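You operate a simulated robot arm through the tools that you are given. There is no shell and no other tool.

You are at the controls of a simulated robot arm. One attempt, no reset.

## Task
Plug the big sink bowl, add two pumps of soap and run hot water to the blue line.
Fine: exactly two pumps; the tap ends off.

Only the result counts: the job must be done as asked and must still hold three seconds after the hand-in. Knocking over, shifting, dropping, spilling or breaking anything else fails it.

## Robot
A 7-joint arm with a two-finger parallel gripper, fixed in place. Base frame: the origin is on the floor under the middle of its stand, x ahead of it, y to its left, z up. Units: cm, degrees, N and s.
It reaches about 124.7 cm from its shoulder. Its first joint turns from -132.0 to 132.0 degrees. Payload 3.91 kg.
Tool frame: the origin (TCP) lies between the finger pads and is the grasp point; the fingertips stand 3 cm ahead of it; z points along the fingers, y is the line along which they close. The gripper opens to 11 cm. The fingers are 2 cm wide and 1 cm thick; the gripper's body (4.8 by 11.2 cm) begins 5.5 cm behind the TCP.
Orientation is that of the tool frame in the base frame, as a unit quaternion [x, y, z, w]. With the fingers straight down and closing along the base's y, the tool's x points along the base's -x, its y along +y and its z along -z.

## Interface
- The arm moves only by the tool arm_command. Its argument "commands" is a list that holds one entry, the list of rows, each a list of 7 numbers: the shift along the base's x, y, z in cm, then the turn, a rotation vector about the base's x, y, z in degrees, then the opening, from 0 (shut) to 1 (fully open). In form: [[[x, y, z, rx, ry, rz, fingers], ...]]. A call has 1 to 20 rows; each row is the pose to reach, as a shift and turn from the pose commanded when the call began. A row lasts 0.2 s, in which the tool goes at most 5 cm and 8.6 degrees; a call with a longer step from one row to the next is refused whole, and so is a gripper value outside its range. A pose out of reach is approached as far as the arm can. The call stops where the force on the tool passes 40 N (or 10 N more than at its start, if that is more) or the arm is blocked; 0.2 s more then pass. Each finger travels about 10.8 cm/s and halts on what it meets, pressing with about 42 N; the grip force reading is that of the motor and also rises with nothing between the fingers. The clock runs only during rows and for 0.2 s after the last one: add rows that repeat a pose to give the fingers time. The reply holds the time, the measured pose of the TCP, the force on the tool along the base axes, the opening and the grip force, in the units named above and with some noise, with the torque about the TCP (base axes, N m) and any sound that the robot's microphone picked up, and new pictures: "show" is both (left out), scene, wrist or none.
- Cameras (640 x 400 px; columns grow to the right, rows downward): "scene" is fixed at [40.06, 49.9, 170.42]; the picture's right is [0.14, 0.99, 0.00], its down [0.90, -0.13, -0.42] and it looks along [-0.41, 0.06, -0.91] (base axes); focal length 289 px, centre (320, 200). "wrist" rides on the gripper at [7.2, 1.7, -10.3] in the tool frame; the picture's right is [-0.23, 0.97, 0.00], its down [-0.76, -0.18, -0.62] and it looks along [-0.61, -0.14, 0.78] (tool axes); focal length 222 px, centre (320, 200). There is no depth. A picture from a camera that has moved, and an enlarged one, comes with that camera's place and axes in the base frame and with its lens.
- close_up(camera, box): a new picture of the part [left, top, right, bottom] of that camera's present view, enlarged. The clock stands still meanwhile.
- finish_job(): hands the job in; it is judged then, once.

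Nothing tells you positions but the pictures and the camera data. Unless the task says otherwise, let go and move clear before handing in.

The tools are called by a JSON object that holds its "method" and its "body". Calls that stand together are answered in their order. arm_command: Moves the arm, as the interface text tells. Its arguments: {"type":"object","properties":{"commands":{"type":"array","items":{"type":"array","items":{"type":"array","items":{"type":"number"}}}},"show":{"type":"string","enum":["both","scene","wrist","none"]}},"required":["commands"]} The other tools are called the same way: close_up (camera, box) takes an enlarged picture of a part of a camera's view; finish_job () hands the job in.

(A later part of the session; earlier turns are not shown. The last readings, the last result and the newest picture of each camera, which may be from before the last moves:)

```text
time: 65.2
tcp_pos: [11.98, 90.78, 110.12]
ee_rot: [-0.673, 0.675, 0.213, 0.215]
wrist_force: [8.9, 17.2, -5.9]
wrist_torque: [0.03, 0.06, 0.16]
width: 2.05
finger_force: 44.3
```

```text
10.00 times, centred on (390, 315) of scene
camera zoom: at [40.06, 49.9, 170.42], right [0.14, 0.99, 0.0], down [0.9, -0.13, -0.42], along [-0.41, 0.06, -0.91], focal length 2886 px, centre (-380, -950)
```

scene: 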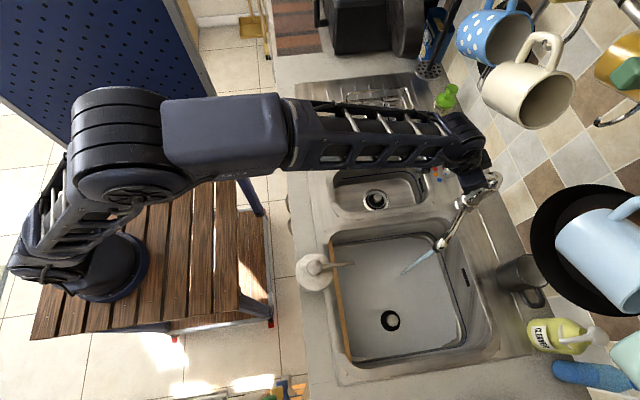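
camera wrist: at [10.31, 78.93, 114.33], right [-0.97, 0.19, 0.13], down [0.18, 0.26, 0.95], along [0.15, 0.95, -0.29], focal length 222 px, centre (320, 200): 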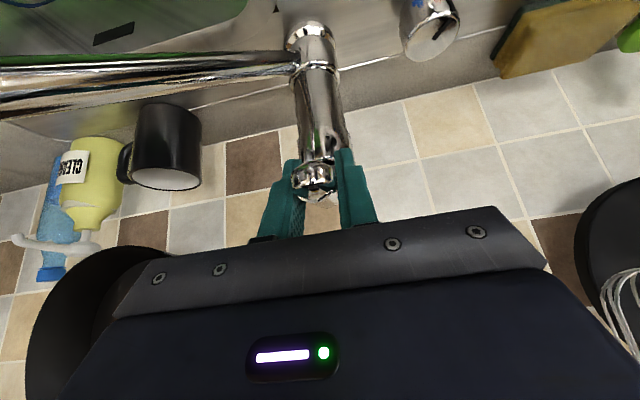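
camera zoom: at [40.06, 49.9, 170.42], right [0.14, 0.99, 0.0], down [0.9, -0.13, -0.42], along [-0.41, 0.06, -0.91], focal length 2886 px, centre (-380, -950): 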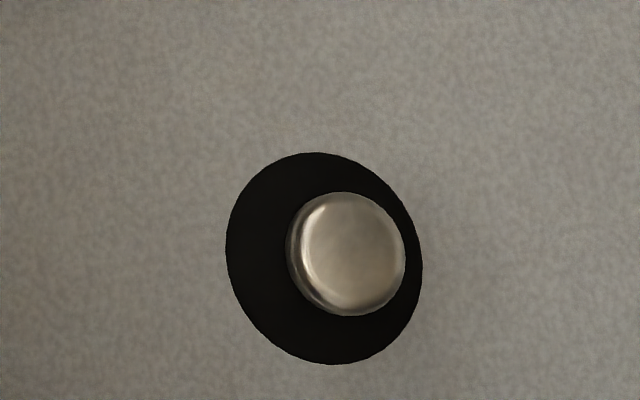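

Water now covers the drain ring, so the plug holds and the level rises slowly. I'll keep holding and use a tighter close-up of the waterline against the blue line.

{"method": "close_up", "body": {"camera": "scene", "box": [430, 270, 478, 300]}}

{"method": "arm_command", "body": {"commands": [[[0, 0, 0, 0, 0, 0, 0.1], [0, 0, 0, 0, 0, 0, 0.1], [0, 0, 0, 0, 0, 0, 0.1], [0, 0, 0, 0, 0, 0, 0.1], [0, 0, 0, 0, 0, 0, 0.1], [0, 0, 0, 0, 0, 0, 0.1], [0, 0, 0, 0, 0, 0, 0.1], [0, 0, 0, 0, 0, 0, 0.1], [0, 0, 0, 0, 0, 0, 0.1], [0, 0, 0, 0, 0, 0, 0.1], [0, 0, 0, 0, 0, 0, 0.1], [0, 0, 0, 0, 0, 0, 0.1], [0, 0, 0, 0, 0, 0, 0.1], [0, 0, 0, 0, 0, 0, 0.1], [0, 0, 0, 0, 0, 0, 0.1], [0, 0, 0, 0, 0, 0, 0.1], [0, 0, 0, 0, 0, 0, 0.1], [0, 0, 0, 0, 0, 0, 0.1], [0, 0, 0, 0, 0, 0, 0.1], [0, 0, 0, 0, 0, 0, 0.1]]], "show": "scene"}}

{"method": "close_up", "body": {"camera": "scene", "box": [430, 270, 478, 300]}}

{"method": "close_up", "body": {"camera": "scene", "box": [358, 295, 422, 335]}}

```text
13.33 times, centred on (454, 285) of scene
camera zoom: at [40.06, 49.9, 170.42], right [0.14, 0.99, 0.0], down [0.9, -0.13, -0.42], along [-0.41, 0.06, -0.91], focal length 3848 px, centre (-1467, -933)
```

zoom: 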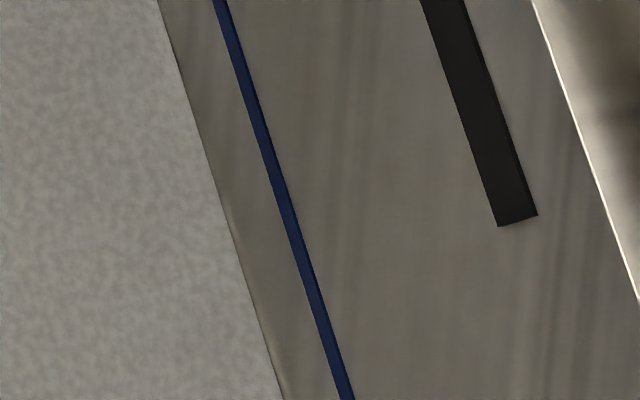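

```text
time: 69.4
tcp_pos: [11.98, 90.77, 110.08]
ee_rot: [-0.673, 0.675, 0.213, 0.215]
wrist_force: [7.3, 14.3, -4.6]
wrist_torque: [0.09, 0.03, 0.19]
width: 2.06
finger_force: 45.2
```

scene: 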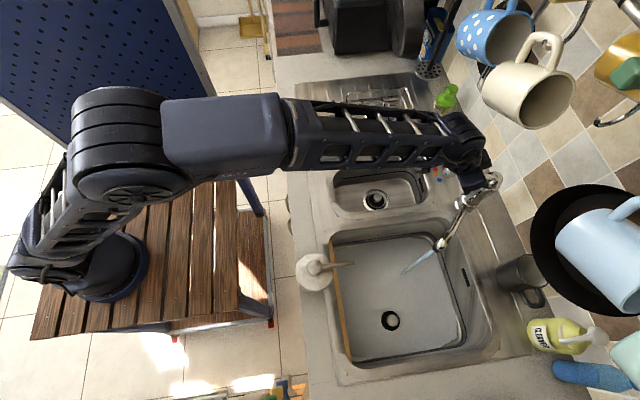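

```text
13.33 times, centred on (454, 285) of scene
camera zoom: at [40.06, 49.9, 170.42], right [0.14, 0.99, 0.0], down [0.9, -0.13, -0.42], along [-0.41, 0.06, -0.91], focal length 3848 px, centre (-1467, -933)
```

zoom: 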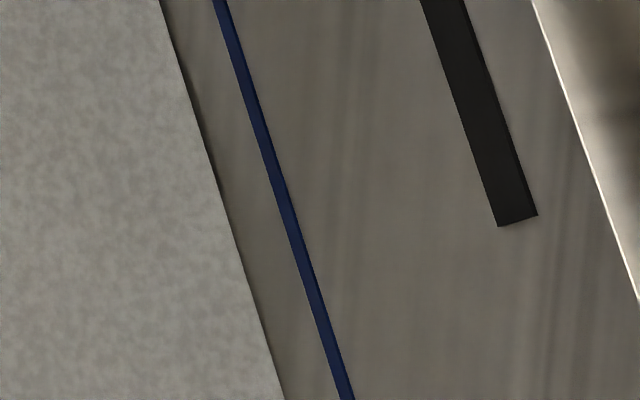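

```text
10.00 times, centred on (390, 315) of scene
camera zoom: at [40.06, 49.9, 170.42], right [0.14, 0.99, 0.0], down [0.9, -0.13, -0.42], along [-0.41, 0.06, -0.91], focal length 2886 px, centre (-380, -950)
```

zoom: 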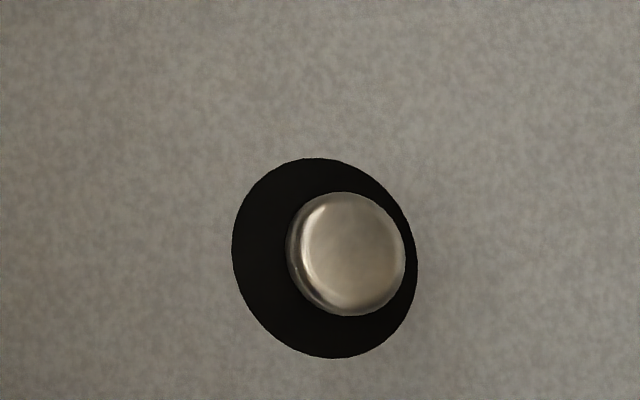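

The level rises only about 0.03 cm/s with roughly 2.9 cm to go. I'll raise the lever a bit more to speed up the flow.

{"method": "arm_command", "body": {"commands": [[[0, 0, 0.3, 0, 0, 0, 0.1], [0, 0.05, 0.6, 0, 0, 0, 0.1], [0, 0.1, 0.9, 0, 0, 0, 0.1], [0, 0.15, 1.2, 0, 0, 0, 0.1], [0, 0.15, 1.2, 0, 0, 0, 0.1], [0, 0.15, 1.2, 0, 0, 0, 0.1], [0, 0.15, 1.2, 0, 0, 0, 0.1], [0, 0.15, 1.2, 0, 0, 0, 0.1]]], "show": "both"}}

{"method": "close_up", "body": {"camera": "scene", "box": [430, 270, 478, 300]}}

{"method": "close_up", "body": {"camera": "scene", "box": [380, 200, 508, 280]}}

```text
time: 71.2
tcp_pos: [12.07, 90.9, 111.21]
ee_rot: [-0.673, 0.675, 0.213, 0.215]
wrist_force: [8.0, 7.0, -19.3]
wrist_torque: [-1.19, 0.09, 0.26]
width: 2.08
finger_force: 44.7
camera wrist: at [10.31, 79.11, 115.59], right [-0.97, 0.19, 0.13], down [0.18, 0.26, 0.95], along [0.15, 0.95, -0.29], focal length 222 px, centre (320, 200)
```

scene: 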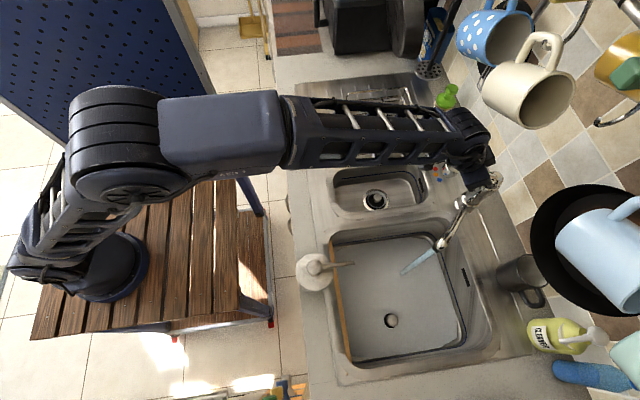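
wrist: 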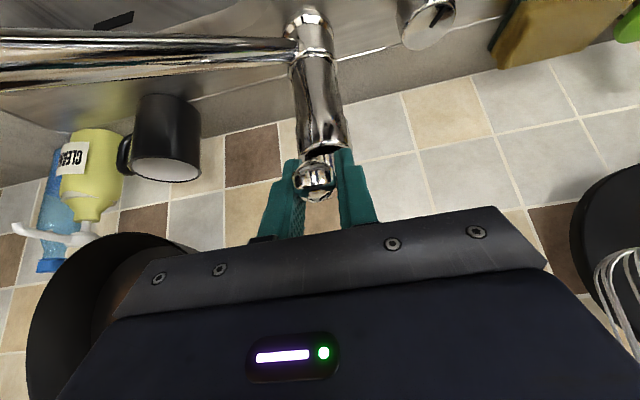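

```text
13.33 times, centred on (454, 285) of scene
camera zoom: at [40.06, 49.9, 170.42], right [0.14, 0.99, 0.0], down [0.9, -0.13, -0.42], along [-0.41, 0.06, -0.91], focal length 3848 px, centre (-1467, -933)
```

zoom: 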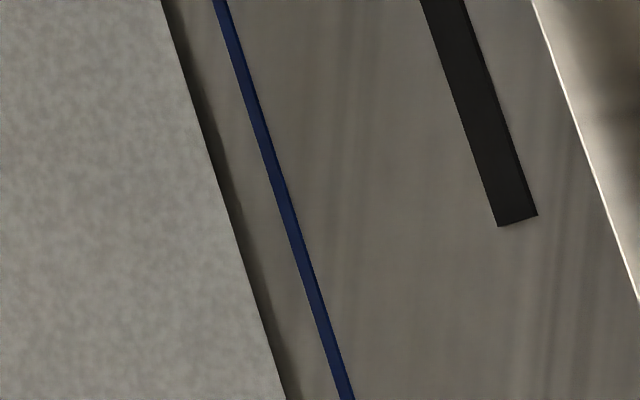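

```text
5.00 times, centred on (444, 240) of scene
camera zoom: at [40.06, 49.9, 170.42], right [0.14, 0.99, 0.0], down [0.9, -0.13, -0.42], along [-0.41, 0.06, -0.91], focal length 1443 px, centre (-300, 0)
```

zoom: 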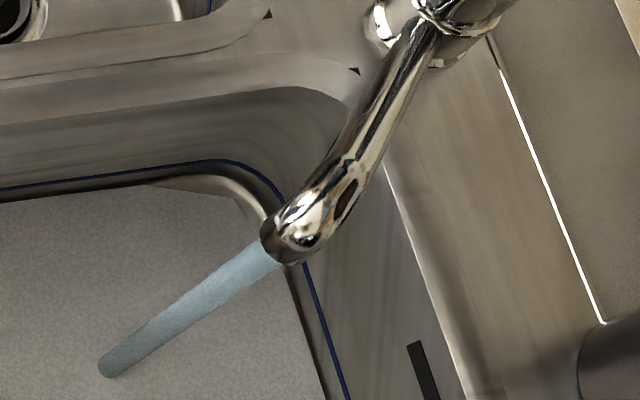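

The stream is thicker and the level is climbing faster. I'll keep holding.

{"method": "arm_command", "body": {"commands": [[[0, 0, 0, 0, 0, 0, 0.1], [0, 0, 0, 0, 0, 0, 0.1], [0, 0, 0, 0, 0, 0, 0.1], [0, 0, 0, 0, 0, 0, 0.1], [0, 0, 0, 0, 0, 0, 0.1], [0, 0, 0, 0, 0, 0, 0.1], [0, 0, 0, 0, 0, 0, 0.1], [0, 0, 0, 0, 0, 0, 0.1], [0, 0, 0, 0, 0, 0, 0.1], [0, 0, 0, 0, 0, 0, 0.1], [0, 0, 0, 0, 0, 0, 0.1], [0, 0, 0, 0, 0, 0, 0.1], [0, 0, 0, 0, 0, 0, 0.1], [0, 0, 0, 0, 0, 0, 0.1], [0, 0, 0, 0, 0, 0, 0.1], [0, 0, 0, 0, 0, 0, 0.1], [0, 0, 0, 0, 0, 0, 0.1], [0, 0, 0, 0, 0, 0, 0.1], [0, 0, 0, 0, 0, 0, 0.1], [0, 0, 0, 0, 0, 0, 0.1]]], "show": "scene"}}

{"method": "close_up", "body": {"camera": "scene", "box": [430, 270, 478, 300]}}

{"method": "close_up", "body": {"camera": "scene", "box": [310, 210, 518, 340]}}

```text
time: 75.4
tcp_pos: [12.0, 90.92, 111.3]
ee_rot: [-0.673, 0.674, 0.214, 0.215]
wrist_force: [8.9, 11.3, -12.8]
wrist_torque: [-0.43, 0.03, 0.25]
width: 2.08
finger_force: 44.4
```

scene: 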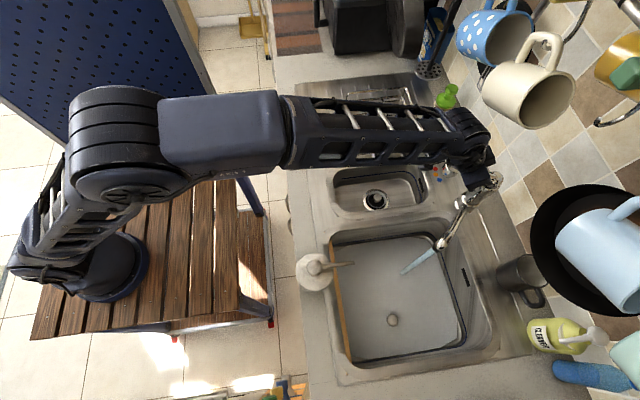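

```text
13.33 times, centred on (454, 285) of scene
camera zoom: at [40.06, 49.9, 170.42], right [0.14, 0.99, 0.0], down [0.9, -0.13, -0.42], along [-0.41, 0.06, -0.91], focal length 3848 px, centre (-1467, -933)
```

zoom: 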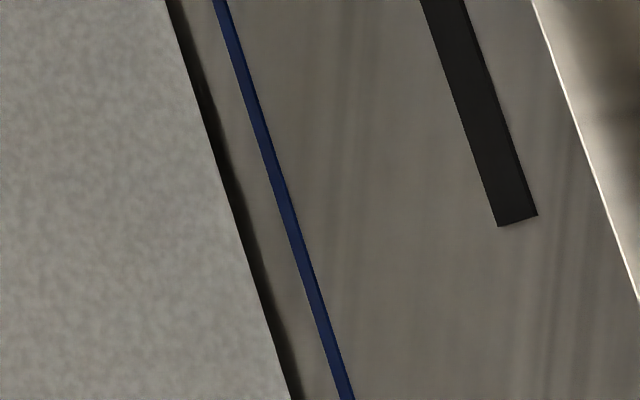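

```text
3.08 times, centred on (414, 275) of scene
camera zoom: at [40.06, 49.9, 170.42], right [0.14, 0.99, 0.0], down [0.9, -0.13, -0.42], along [-0.41, 0.06, -0.91], focal length 888 px, centre (31, -31)
```

zoom: 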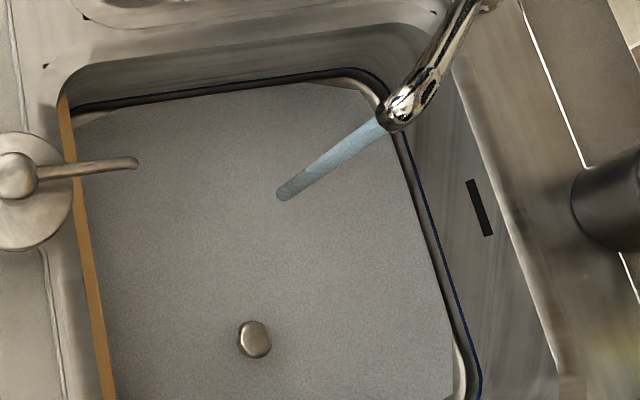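

The water sheet is drawn inset from the wall, so the scene view alone misleads about the blue line's height. With plenty of time at this flow, I'll let go of the lever and look into the bowl from a low angle with the wrist camera.

{"method": "arm_command", "body": {"commands": [[[0, 0, 0, 0, 0, 0, 0.4], [0, 0, 0, 0, 0, 0, 0.55], [0, 0, 0, 0, 0, 0, 0.55], [0, -2.3, 3.3, 0, 0, 0, 0.55], [0, -5, 7.2, 0, 0, 0, 0.55], [2, -8, 9, 0, 0, 0, 0.55], [6, -11, 9, 0, 0, 0, 0.55], [10.2, -13.5, 9, 0, 0, 0, 0.55], [14.6, -15.8, 9, 0, 0, 0, 0.55], [19, -18, 8, 0, 0, 0, 0.55], [23, -20, 6, 0, 0, 0, 0.55], [25, -21, 2, 0, 0, 0, 0.55], [25, -21, -2.8, 0, 0, 0, 0.55], [25, -21, -7.6, 0, 0, 0, 0.55], [25, -21, -12.4, 0, 0, 0, 0.55], [25, -21, -15, 0, 0, 0, 0.55]]], "show": "both"}}

{"method": "close_up", "body": {"camera": "wrist", "box": [200, 20, 440, 170]}}

{"method": "close_up", "body": {"camera": "scene", "box": [420, 140, 516, 200]}}

{"method": "close_up", "body": {"camera": "scene", "box": [430, 270, 478, 300]}}

```text
refused: row 10 steps farther than a row can; nothing moved
```

```text
2.67 times, centred on (320, 95) of wrist
camera zoom: at [10.31, 79.11, 115.61], right [-0.97, 0.19, 0.13], down [0.18, 0.26, 0.95], along [0.15, 0.95, -0.29], focal length 592 px, centre (320, 480)
```

zoom: 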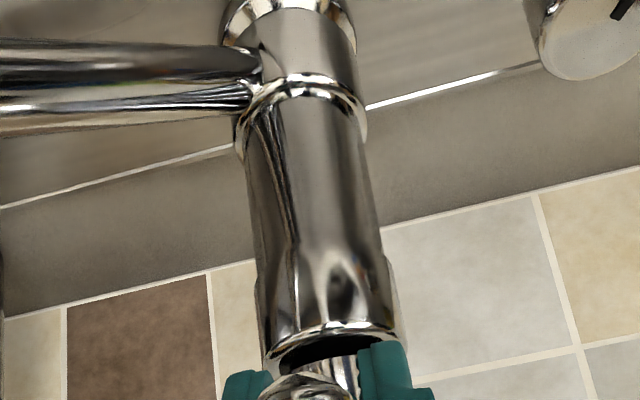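

```text
6.67 times, centred on (468, 170) of scene
camera zoom: at [40.06, 49.9, 170.42], right [0.14, 0.99, 0.0], down [0.9, -0.13, -0.42], along [-0.41, 0.06, -0.91], focal length 1924 px, centre (-667, 400)
```

zoom: 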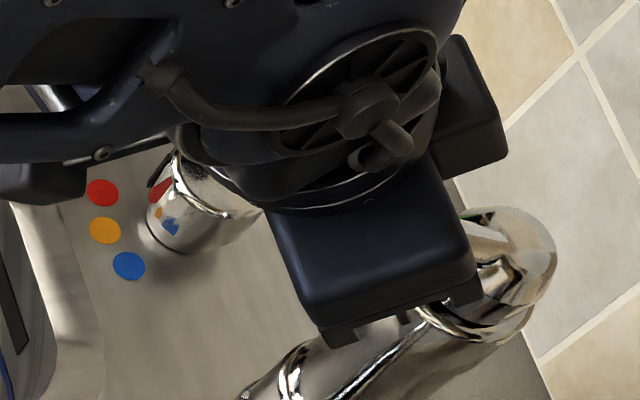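

```text
13.33 times, centred on (454, 285) of scene
camera zoom: at [40.06, 49.9, 170.42], right [0.14, 0.99, 0.0], down [0.9, -0.13, -0.42], along [-0.41, 0.06, -0.91], focal length 3848 px, centre (-1467, -933)
```

zoom: 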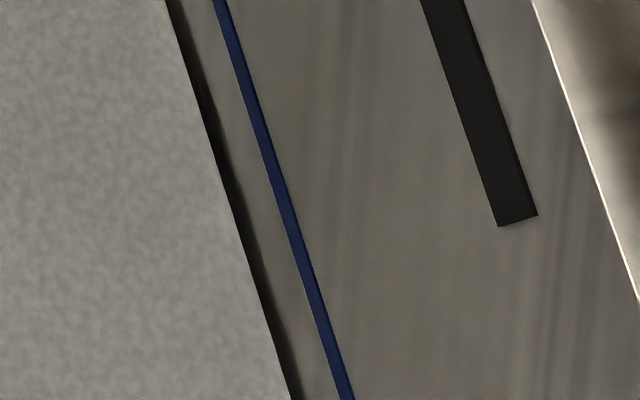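

One step was slightly too long; nothing moved. I'll resend with smaller steps.

{"method": "arm_command", "body": {"commands": [[[0, 0, 0, 0, 0, 0, 0.4], [0, 0, 0, 0, 0, 0, 0.55], [0, 0, 0, 0, 0, 0, 0.55], [0, -2.3, 3.3, 0, 0, 0, 0.55], [0, -5, 7.2, 0, 0, 0, 0.55], [2, -8, 9, 0, 0, 0, 0.55], [6, -10.5, 9, 0, 0, 0, 0.55], [10, -13, 9, 0, 0, 0, 0.55], [14, -15.5, 9, 0, 0, 0, 0.55], [18, -17.8, 8, 0, 0, 0, 0.55], [21.5, -19.8, 6, 0, 0, 0, 0.55], [24.5, -21, 3, 0, 0, 0, 0.55], [25, -21, -1.8, 0, 0, 0, 0.55], [25, -21, -6.6, 0, 0, 0, 0.55], [25, -21, -11.4, 0, 0, 0, 0.55], [25, -21, -15, 0, 0, 0, 0.55]]], "show": "both"}}

{"method": "close_up", "body": {"camera": "wrist", "box": [200, 20, 440, 170]}}

{"method": "close_up", "body": {"camera": "scene", "box": [420, 140, 516, 200]}}

{"method": "close_up", "body": {"camera": "scene", "box": [430, 270, 478, 300]}}

```text
time: 78.8
tcp_pos: [36.77, 69.75, 96.41]
ee_rot: [-0.673, 0.675, 0.212, 0.215]
wrist_force: [-0.4, -1.1, 1.0]
wrist_torque: [0.0, 0.01, -0.01]
width: 6.04
finger_force: 0.0
camera wrist: at [35.22, 57.98, 100.57], right [-0.97, 0.19, 0.13], down [0.18, 0.26, 0.95], along [0.14, 0.95, -0.29], focal length 222 px, centre (320, 200)
```

scene: 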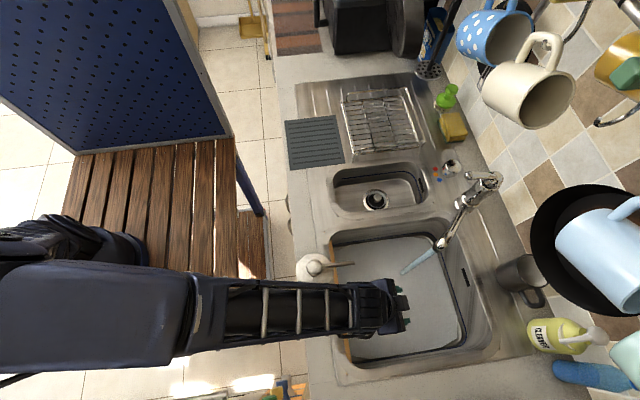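
wrist: 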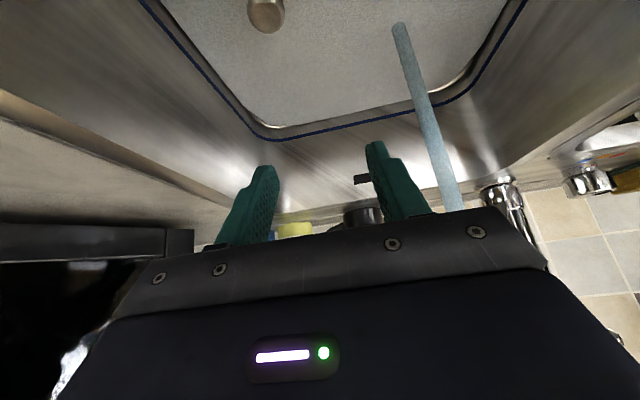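

```text
2.67 times, centred on (320, 95) of wrist
camera zoom: at [35.22, 57.98, 100.57], right [-0.97, 0.19, 0.13], down [0.18, 0.26, 0.95], along [0.14, 0.95, -0.29], focal length 592 px, centre (320, 480)
```

zoom: 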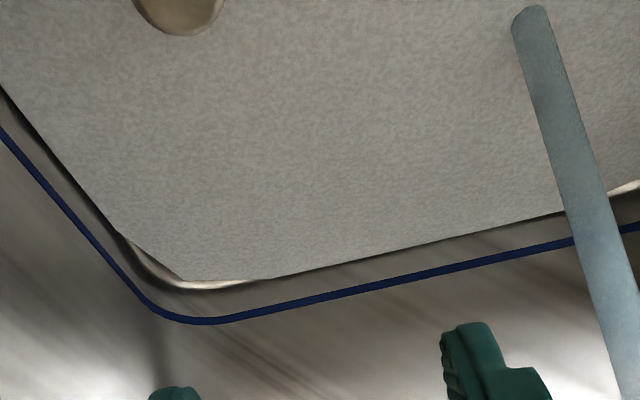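

```text
6.67 times, centred on (468, 170) of scene
camera zoom: at [40.06, 49.9, 170.42], right [0.14, 0.99, 0.0], down [0.9, -0.13, -0.42], along [-0.41, 0.06, -0.91], focal length 1924 px, centre (-667, 400)
```

zoom: 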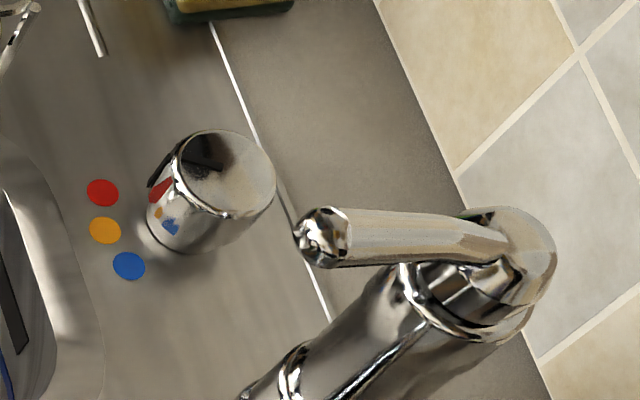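

```text
13.33 times, centred on (454, 285) of scene
camera zoom: at [40.06, 49.9, 170.42], right [0.14, 0.99, 0.0], down [0.9, -0.13, -0.42], along [-0.41, 0.06, -0.91], focal length 3848 px, centre (-1467, -933)
```

zoom: 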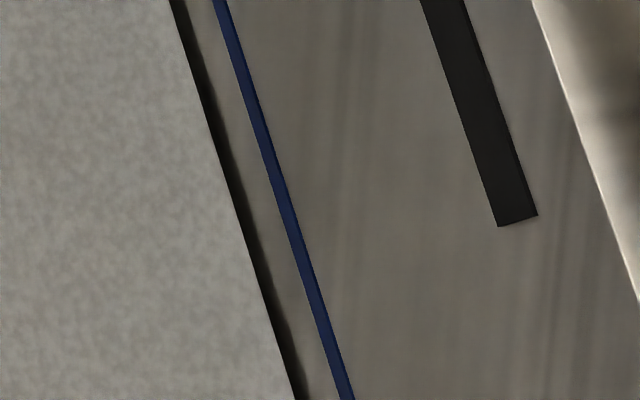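

The lever stays open by itself. Triangulating both views puts the blue line at z≈77.4 and the water at ≈75.4, so about 2 cm remain at about 0.06 cm/s. I'll go back to the lever and re-pinch it, ready to close.

{"method": "arm_command", "body": {"commands": [[[0, 0, 3.6, 0, 0, 0, 0.55], [0, 0, 8.4, 0, 0, 0, 0.55], [0, 0, 13.2, 0, 0, 0, 0.55], [-0.5, 0, 18, 0, 0, 0, 0.55], [-3.5, 1.2, 21, 0, 0, 0, 0.55], [-7, 3.2, 23, 0, 0, 0, 0.55], [-11, 5.5, 24, 0, 0, 0, 0.55], [-15, 8, 24, 0, 0, 0, 0.55], [-19, 10.5, 24, 0, 0, 0, 0.55], [-23, 13, 24, 0, 0, 0, 0.55], [-25, 16, 22.2, 0, 0, 0, 0.55], [-25, 18.7, 18.3, 0, 0, 0, 0.55], [-25, 20.9, 15, 0, 0, 0, 0.55], [-25, 20.9, 15, 0, 0, 0, 0.55]]], "show": "both"}}

{"method": "close_up", "body": {"camera": "wrist", "box": [220, 90, 420, 215]}}

{"method": "close_up", "body": {"camera": "scene", "box": [430, 270, 478, 300]}}

```text
time: 81.8
tcp_pos: [12.15, 90.63, 111.35]
ee_rot: [-0.673, 0.675, 0.213, 0.215]
wrist_force: [0.6, -0.5, -0.3]
wrist_torque: [0.0, 0.04, 0.0]
width: 6.05
finger_force: 0.0
camera wrist: at [10.39, 78.82, 115.65], right [-0.97, 0.19, 0.13], down [0.18, 0.26, 0.95], along [0.15, 0.95, -0.29], focal length 222 px, centre (320, 200)
```

scene: 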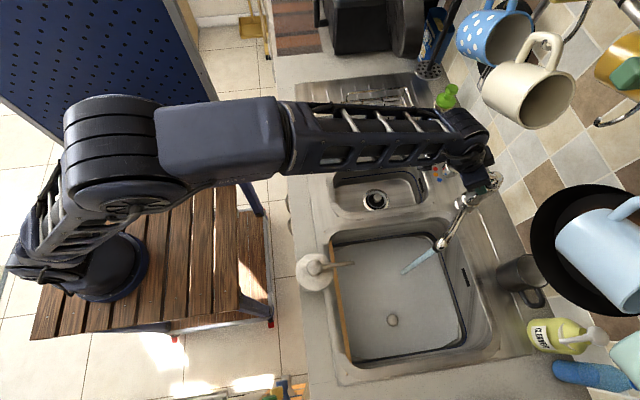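
wrist: 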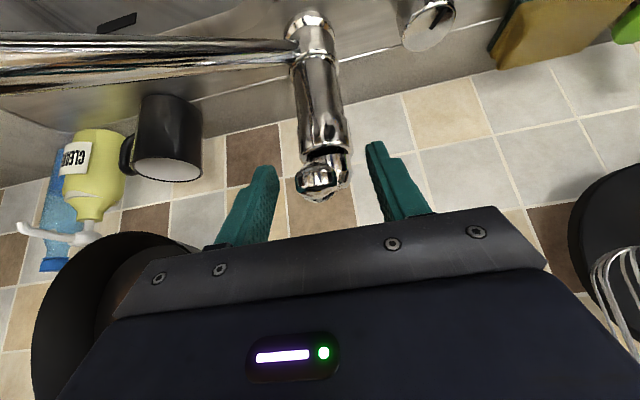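

```text
3.20 times, centred on (320, 152) of wrist
camera zoom: at [10.39, 78.82, 115.65], right [-0.97, 0.19, 0.13], down [0.18, 0.26, 0.95], along [0.15, 0.95, -0.29], focal length 711 px, centre (320, 352)
```

zoom: 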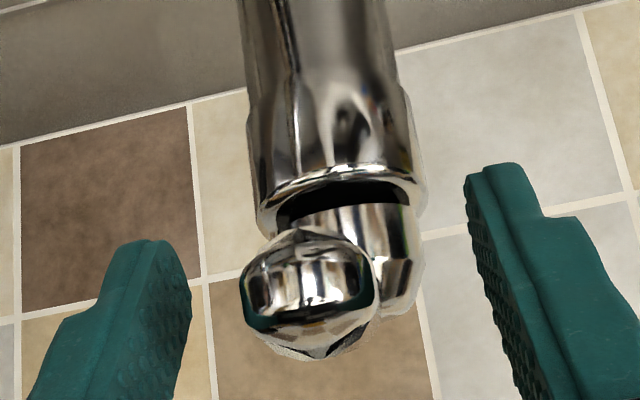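

```text
13.33 times, centred on (454, 285) of scene
camera zoom: at [40.06, 49.9, 170.42], right [0.14, 0.99, 0.0], down [0.9, -0.13, -0.42], along [-0.41, 0.06, -0.91], focal length 3848 px, centre (-1467, -933)
```

zoom: 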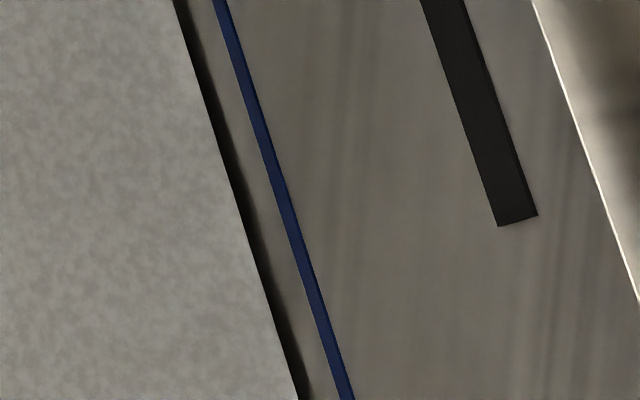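

The lever is between the fingers again. I'll pinch it and keep holding while the level climbs.

{"method": "arm_command", "body": {"commands": [[[0, 0, 0, 0, 0, 0, 0.3], [0, 0, 0, 0, 0, 0, 0.1], [0, 0, 0, 0, 0, 0, 0.1], [0, 0, 0, 0, 0, 0, 0.1], [0, 0, 0, 0, 0, 0, 0.1], [0, 0, 0, 0, 0, 0, 0.1], [0, 0, 0, 0, 0, 0, 0.1], [0, 0, 0, 0, 0, 0, 0.1], [0, 0, 0, 0, 0, 0, 0.1], [0, 0, 0, 0, 0, 0, 0.1], [0, 0, 0, 0, 0, 0, 0.1], [0, 0, 0, 0, 0, 0, 0.1], [0, 0, 0, 0, 0, 0, 0.1], [0, 0, 0, 0, 0, 0, 0.1], [0, 0, 0, 0, 0, 0, 0.1], [0, 0, 0, 0, 0, 0, 0.1], [0, 0, 0, 0, 0, 0, 0.1], [0, 0, 0, 0, 0, 0, 0.1], [0, 0, 0, 0, 0, 0, 0.1], [0, 0, 0, 0, 0, 0, 0.1]]], "show": "wrist"}}

{"method": "close_up", "body": {"camera": "scene", "box": [430, 270, 478, 300]}}

{"method": "close_up", "body": {"camera": "wrist", "box": [220, 90, 420, 215]}}

```text
time: 86.0
tcp_pos: [11.96, 90.69, 111.38]
ee_rot: [-0.673, 0.674, 0.214, 0.215]
wrist_force: [-12.2, 2.4, -1.6]
wrist_torque: [-0.04, 0.17, 0.3]
width: 2.06
finger_force: 45.0
camera wrist: at [10.32, 78.82, 115.65], right [-0.97, 0.19, 0.13], down [0.18, 0.26, 0.95], along [0.14, 0.95, -0.29], focal length 222 px, centre (320, 200)
```

wrist: 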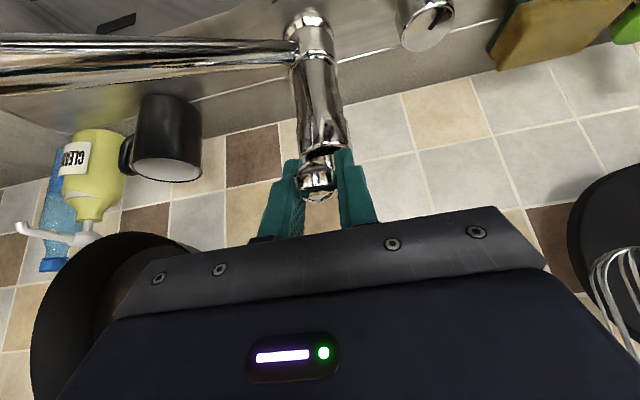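

```text
13.33 times, centred on (454, 285) of scene
camera zoom: at [40.06, 49.9, 170.42], right [0.14, 0.99, 0.0], down [0.9, -0.13, -0.42], along [-0.41, 0.06, -0.91], focal length 3848 px, centre (-1467, -933)
```

zoom: 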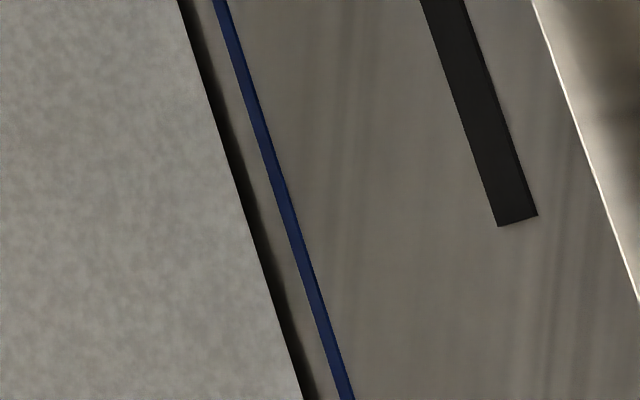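

```text
3.20 times, centred on (320, 152) of wrist
camera zoom: at [10.32, 78.82, 115.65], right [-0.97, 0.19, 0.13], down [0.18, 0.26, 0.95], along [0.14, 0.95, -0.29], focal length 711 px, centre (320, 352)
```

zoom: 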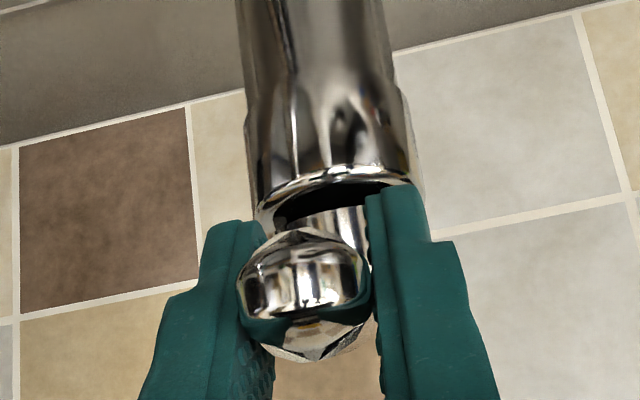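

About 29 px remain at roughly 1 px/s. I'll keep holding, easing out a small sideways force.

{"method": "arm_command", "body": {"commands": [[[-0.1, 0, 0, 0, 0, 0, 0.1], [-0.15, 0, 0, 0, 0, 0, 0.1], [-0.15, 0, 0, 0, 0, 0, 0.1], [-0.15, 0, 0, 0, 0, 0, 0.1], [-0.15, 0, 0, 0, 0, 0, 0.1], [-0.15, 0, 0, 0, 0, 0, 0.1], [-0.15, 0, 0, 0, 0, 0, 0.1], [-0.15, 0, 0, 0, 0, 0, 0.1], [-0.15, 0, 0, 0, 0, 0, 0.1], [-0.15, 0, 0, 0, 0, 0, 0.1], [-0.15, 0, 0, 0, 0, 0, 0.1], [-0.15, 0, 0, 0, 0, 0, 0.1], [-0.15, 0, 0, 0, 0, 0, 0.1], [-0.15, 0, 0, 0, 0, 0, 0.1], [-0.15, 0, 0, 0, 0, 0, 0.1], [-0.15, 0, 0, 0, 0, 0, 0.1], [-0.15, 0, 0, 0, 0, 0, 0.1], [-0.15, 0, 0, 0, 0, 0, 0.1], [-0.15, 0, 0, 0, 0, 0, 0.1], [-0.15, 0, 0, 0, 0, 0, 0.1]]], "show": "none"}}

{"method": "arm_command", "body": {"commands": [[[0, 0, 0, 0, 0, 0, 0.1], [0, 0, 0, 0, 0, 0, 0.1], [0, 0, 0, 0, 0, 0, 0.1], [0, 0, 0, 0, 0, 0, 0.1], [0, 0, 0, 0, 0, 0, 0.1], [0, 0, 0, 0, 0, 0, 0.1], [0, 0, 0, 0, 0, 0, 0.1], [0, 0, 0, 0, 0, 0, 0.1], [0, 0, 0, 0, 0, 0, 0.1], [0, 0, 0, 0, 0, 0, 0.1], [0, 0, 0, 0, 0, 0, 0.1], [0, 0, 0, 0, 0, 0, 0.1], [0, 0, 0, 0, 0, 0, 0.1], [0, 0, 0, 0, 0, 0, 0.1], [0, 0, 0, 0, 0, 0, 0.1], [0, 0, 0, 0, 0, 0, 0.1], [0, 0, 0, 0, 0, 0, 0.1], [0, 0, 0, 0, 0, 0, 0.1], [0, 0, 0, 0, 0, 0, 0.1], [0, 0, 0, 0, 0, 0, 0.1]]], "show": "scene"}}

{"method": "close_up", "body": {"camera": "scene", "box": [430, 270, 478, 300]}}

```text
time: 90.2
tcp_pos: [12.02, 90.49, 111.39]
ee_rot: [-0.673, 0.675, 0.213, 0.215]
wrist_force: [20.8, -9.3, -2.5]
wrist_torque: [-0.63, -0.04, 0.22]
width: 2.09
finger_force: 44.8
```

```text
time: 94.4
tcp_pos: [12.08, 90.57, 111.44]
ee_rot: [-0.673, 0.675, 0.214, 0.215]
wrist_force: [21.4, -5.0, 0.4]
wrist_torque: [-0.23, 0.0, 0.26]
width: 2.06
finger_force: 45.3
```

scene: 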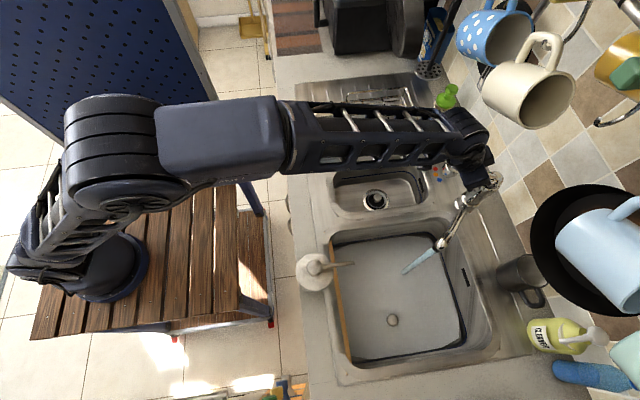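

```text
13.33 times, centred on (454, 285) of scene
camera zoom: at [40.06, 49.9, 170.42], right [0.14, 0.99, 0.0], down [0.9, -0.13, -0.42], along [-0.41, 0.06, -0.91], focal length 3848 px, centre (-1467, -933)
```

zoom: 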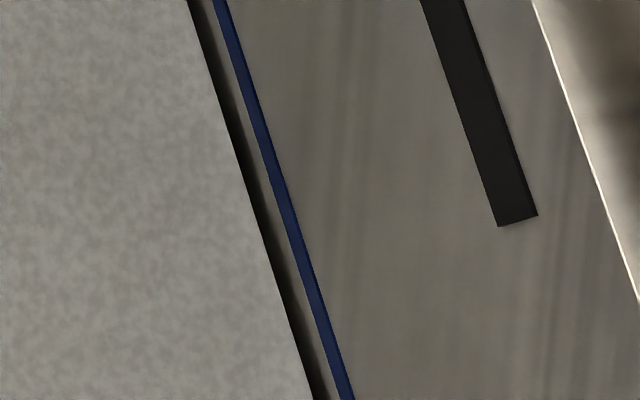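

The waterline on the wall (just right of the dark strip) is about 1 cm below the line. I'll hold about 8 s more, trimming the sideways force.

{"method": "arm_command", "body": {"commands": [[[0.08, 0, 0, 0, 0, 0, 0.1], [0.08, 0, 0, 0, 0, 0, 0.1], [0.08, 0, 0, 0, 0, 0, 0.1], [0.08, 0, 0, 0, 0, 0, 0.1], [0.08, 0, 0, 0, 0, 0, 0.1], [0.08, 0, 0, 0, 0, 0, 0.1], [0.08, 0, 0, 0, 0, 0, 0.1], [0.08, 0, 0, 0, 0, 0, 0.1], [0.08, 0, 0, 0, 0, 0, 0.1], [0.08, 0, 0, 0, 0, 0, 0.1], [0.08, 0, 0, 0, 0, 0, 0.1], [0.08, 0, 0, 0, 0, 0, 0.1], [0.08, 0, 0, 0, 0, 0, 0.1], [0.08, 0, 0, 0, 0, 0, 0.1], [0.08, 0, 0, 0, 0, 0, 0.1], [0.08, 0, 0, 0, 0, 0, 0.1], [0.08, 0, 0, 0, 0, 0, 0.1], [0.08, 0, 0, 0, 0, 0, 0.1], [0.08, 0, 0, 0, 0, 0, 0.1], [0.08, 0, 0, 0, 0, 0, 0.1]]], "show": "none"}}

{"method": "close_up", "body": {"camera": "scene", "box": [430, 270, 478, 300]}}

{"method": "close_up", "body": {"camera": "scene", "box": [310, 210, 518, 340]}}

```text
time: 98.6
tcp_pos: [12.11, 90.52, 111.42]
ee_rot: [-0.673, 0.675, 0.214, 0.216]
wrist_force: [9.2, -4.6, 2.1]
wrist_torque: [-0.07, 0.05, 0.28]
width: 2.07
finger_force: 44.9
```

```text
13.33 times, centred on (454, 285) of scene
camera zoom: at [40.06, 49.9, 170.42], right [0.14, 0.99, 0.0], down [0.9, -0.13, -0.42], along [-0.41, 0.06, -0.91], focal length 3848 px, centre (-1467, -933)
```

zoom: 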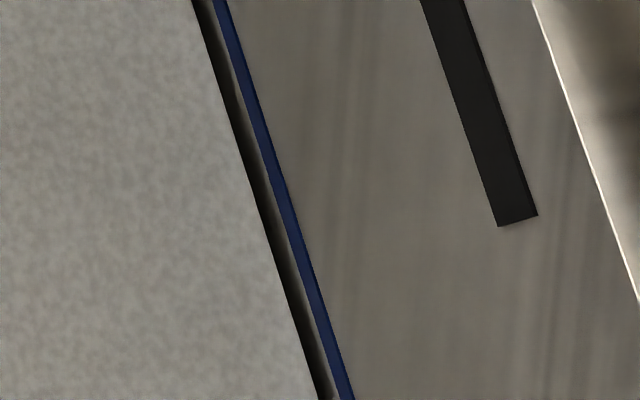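

```text
3.08 times, centred on (414, 275) of scene
camera zoom: at [40.06, 49.9, 170.42], right [0.14, 0.99, 0.0], down [0.9, -0.13, -0.42], along [-0.41, 0.06, -0.91], focal length 888 px, centre (31, -31)
```

zoom: 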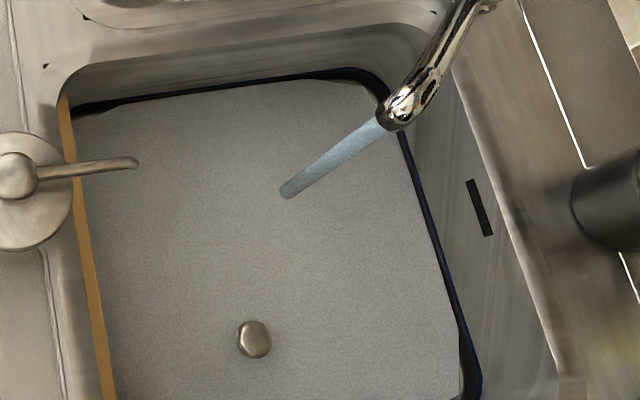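

The water is close to the line. I'll throttle the flow down by lowering the lever partway, which leaves more time for a precise check.

{"method": "arm_command", "body": {"commands": [[[0.03, 0, -0.4, 0, 0, 0, 0.1], [0.03, -0.05, -0.8, 0, 0, 0, 0.1], [0.03, -0.1, -1.2, 0, 0, 0, 0.1], [0.03, -0.1, -1.2, 0, 0, 0, 0.1]]], "show": "both"}}

{"method": "close_up", "body": {"camera": "scene", "box": [380, 200, 508, 280]}}

{"method": "close_up", "body": {"camera": "scene", "box": [430, 270, 478, 300]}}

{"method": "close_up", "body": {"camera": "wrist", "box": [220, 90, 420, 215]}}

```text
time: 99.6
tcp_pos: [11.98, 90.58, 110.03]
ee_rot: [-0.674, 0.675, 0.212, 0.213]
wrist_force: [6.5, -13.8, -5.1]
wrist_torque: [-0.71, 0.02, 0.21]
width: 2.09
finger_force: 44.9
camera wrist: at [10.31, 78.71, 114.27], right [-0.97, 0.19, 0.13], down [0.18, 0.27, 0.95], along [0.15, 0.95, -0.29], focal length 222 px, centre (320, 200)
```

scene: 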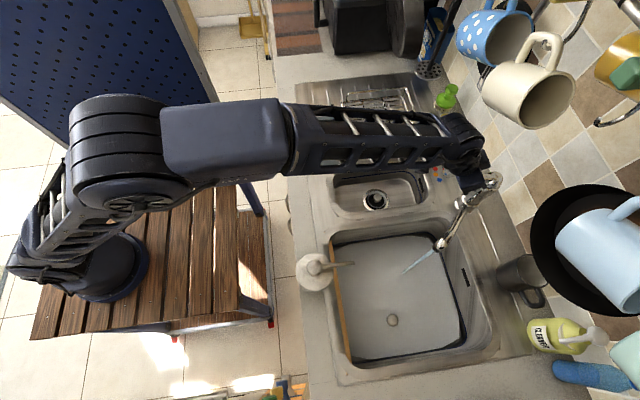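
wrist: 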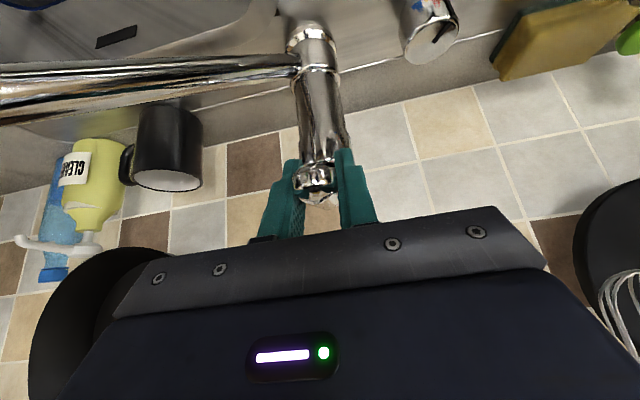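

```text
5.00 times, centred on (444, 240) of scene
camera zoom: at [40.06, 49.9, 170.42], right [0.14, 0.99, 0.0], down [0.9, -0.13, -0.42], along [-0.41, 0.06, -0.91], focal length 1443 px, centre (-300, 0)
```

zoom: 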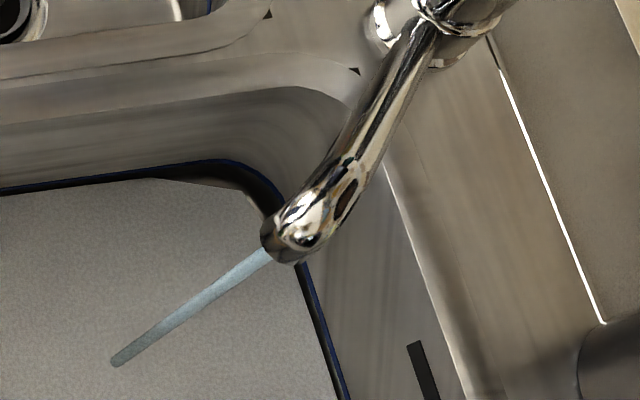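

```text
13.33 times, centred on (454, 285) of scene
camera zoom: at [40.06, 49.9, 170.42], right [0.14, 0.99, 0.0], down [0.9, -0.13, -0.42], along [-0.41, 0.06, -0.91], focal length 3848 px, centre (-1467, -933)
```

zoom: 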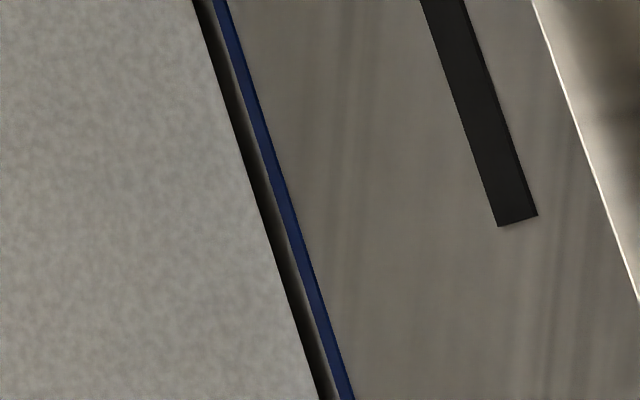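

```text
3.20 times, centred on (320, 152) of wrist
camera zoom: at [10.31, 78.71, 114.27], right [-0.97, 0.19, 0.13], down [0.18, 0.27, 0.95], along [0.15, 0.95, -0.29], focal length 711 px, centre (320, 352)
```

zoom: 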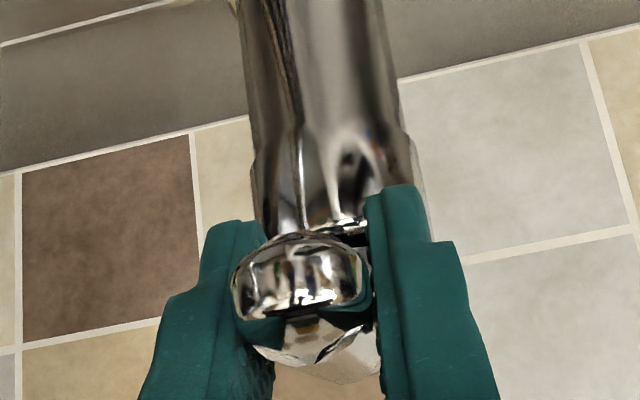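

The stream is thin now. I'll do the quick trip to view the waterline from the low angle while it trickles.

{"method": "arm_command", "body": {"commands": [[[0, 0, 0, 0, 0, 0, 0.4], [0, 0, 0, 0, 0, 0, 0.55], [0, 0, 0, 0, 0, 0, 0.55], [0, -2.3, 3.3, 0, 0, 0, 0.55], [0, -5, 7.2, 0, 0, 0, 0.55], [2, -8, 9, 0, 0, 0, 0.55], [6, -10.5, 9, 0, 0, 0, 0.55], [10, -13, 9, 0, 0, 0, 0.55], [14, -15.5, 9, 0, 0, 0, 0.55], [18, -17.8, 8, 0, 0, 0, 0.55], [21.5, -19.8, 6, 0, 0, 0, 0.55], [24.5, -21, 3, 0, 0, 0, 0.55], [25, -21, -1.8, 0, 0, 0, 0.55], [25, -21, -6.6, 0, 0, 0, 0.55], [25, -21, -11.4, 0, 0, 0, 0.55], [25, -21, -14.5, 0, 0, 0, 0.55]]], "show": "both"}}

{"method": "close_up", "body": {"camera": "wrist", "box": [200, 20, 440, 170]}}

{"method": "close_up", "body": {"camera": "wrist", "box": [280, 80, 376, 140]}}

{"method": "close_up", "body": {"camera": "scene", "box": [430, 270, 478, 300]}}

```text
time: 103.0
tcp_pos: [36.84, 69.56, 95.65]
ee_rot: [-0.672, 0.676, 0.213, 0.215]
wrist_force: [0.5, -0.8, 0.8]
wrist_torque: [-0.03, 0.0, 0.04]
width: 6.06
finger_force: 0.1
camera wrist: at [35.22, 57.71, 99.91], right [-0.97, 0.19, 0.13], down [0.18, 0.26, 0.95], along [0.15, 0.95, -0.29], focal length 222 px, centre (320, 200)
```

scene: 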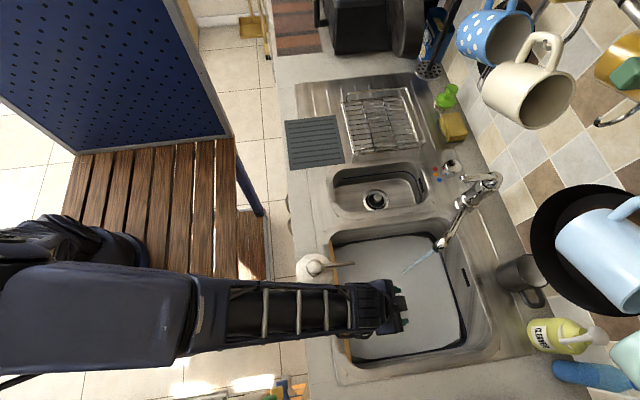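
wrist: 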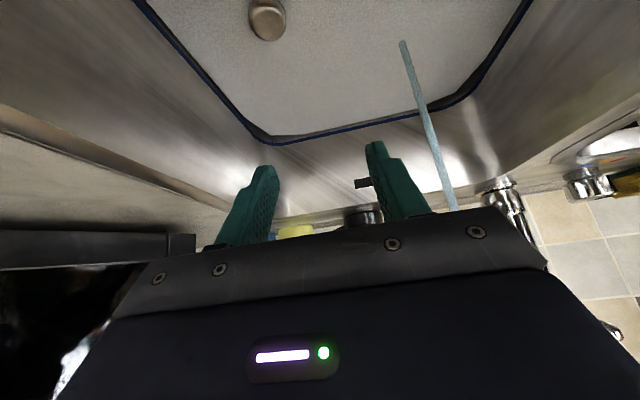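

```text
2.67 times, centred on (320, 95) of wrist
camera zoom: at [35.22, 57.71, 99.91], right [-0.97, 0.19, 0.13], down [0.18, 0.26, 0.95], along [0.15, 0.95, -0.29], focal length 592 px, centre (320, 480)
```

zoom: 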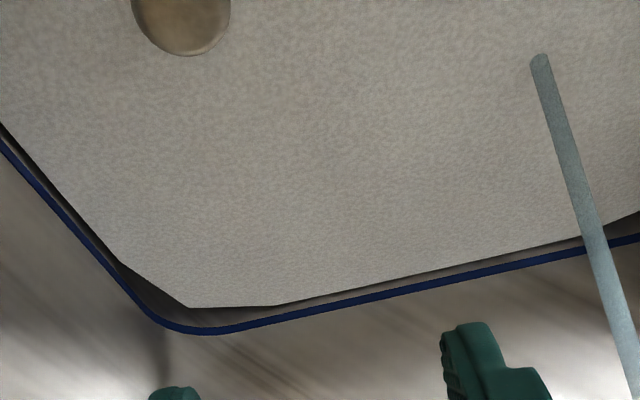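

```text
6.67 times, centred on (328, 110) of wrist
camera zoom: at [35.22, 57.71, 99.91], right [-0.97, 0.19, 0.13], down [0.18, 0.26, 0.95], along [0.15, 0.95, -0.29], focal length 1481 px, centre (267, 800)
```

zoom: 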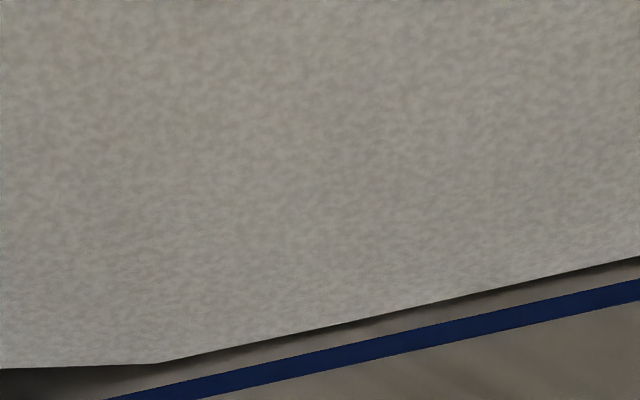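

```text
13.33 times, centred on (454, 285) of scene
camera zoom: at [40.06, 49.9, 170.42], right [0.14, 0.99, 0.0], down [0.9, -0.13, -0.42], along [-0.41, 0.06, -0.91], focal length 3848 px, centre (-1467, -933)
```

zoom: 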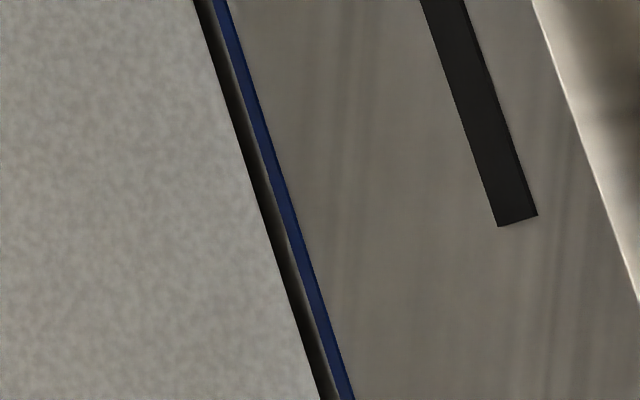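

About 0.9 cm remains to the line's centre, and the line itself is about 0.6 cm thick. I'll return to the lever and pinch it again.

{"method": "arm_command", "body": {"commands": [[[0, 0, 3.6, 0, 0, 0, 0.55], [0, 0, 8.4, 0, 0, 0, 0.55], [0, 0, 13.2, 0, 0, 0, 0.55], [-0.5, 0, 17.5, 0, 0, 0, 0.55], [-3.5, 1.2, 20.5, 0, 0, 0, 0.55], [-7, 3.2, 22.5, 0, 0, 0, 0.55], [-11, 5.5, 23.5, 0, 0, 0, 0.55], [-15, 8, 23.5, 0, 0, 0, 0.55], [-19, 10.5, 23.5, 0, 0, 0, 0.55], [-23, 13, 23.5, 0, 0, 0, 0.55], [-24.9, 16, 21.7, 0, 0, 0, 0.55], [-24.9, 18.7, 17.8, 0, 0, 0, 0.55], [-24.9, 21, 14.5, 0, 0, 0, 0.55], [-24.9, 21, 14.5, 0, 0, 0, 0.55], [-24.9, 21, 14.5, 0, 0, 0, 0.3], [-24.9, 21, 14.5, 0, 0, 0, 0.1], [-24.9, 21, 14.5, 0, 0, 0, 0.1]]], "show": "wrist"}}

{"method": "close_up", "body": {"camera": "scene", "box": [430, 270, 478, 300]}}

{"method": "close_up", "body": {"camera": "wrist", "box": [220, 90, 420, 215]}}

```text
time: 106.6
tcp_pos: [12.11, 90.63, 110.1]
ee_rot: [-0.673, 0.674, 0.214, 0.215]
wrist_force: [-7.0, 3.4, -1.2]
wrist_torque: [0.03, 0.05, 0.25]
width: 2.08
finger_force: 44.5
camera wrist: at [10.32, 78.85, 114.48], right [-0.97, 0.19, 0.13], down [0.18, 0.26, 0.95], along [0.14, 0.95, -0.29], focal length 222 px, centre (320, 200)
```

wrist: 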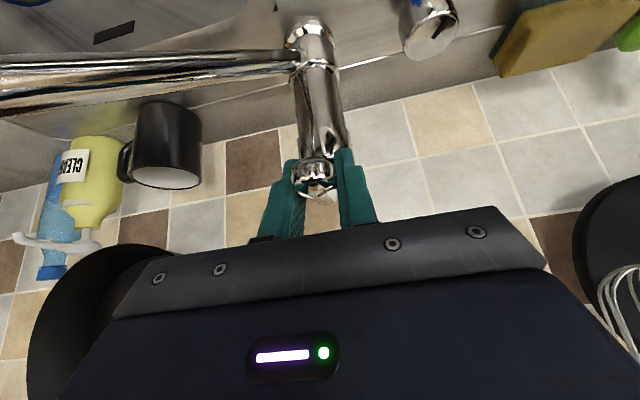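

```text
13.33 times, centred on (454, 285) of scene
camera zoom: at [40.06, 49.9, 170.42], right [0.14, 0.99, 0.0], down [0.9, -0.13, -0.42], along [-0.41, 0.06, -0.91], focal length 3848 px, centre (-1467, -933)
```

zoom: 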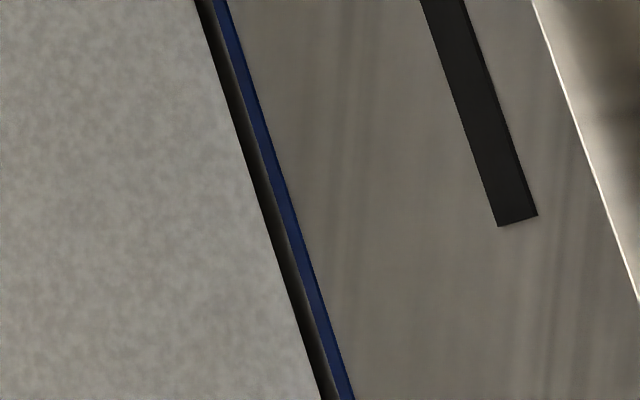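

```text
3.20 times, centred on (320, 152) of wrist
camera zoom: at [10.32, 78.85, 114.48], right [-0.97, 0.19, 0.13], down [0.18, 0.26, 0.95], along [0.14, 0.95, -0.29], focal length 711 px, centre (320, 352)
```

zoom: 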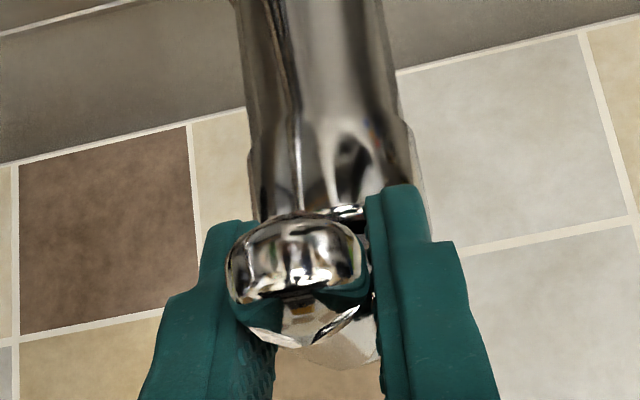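

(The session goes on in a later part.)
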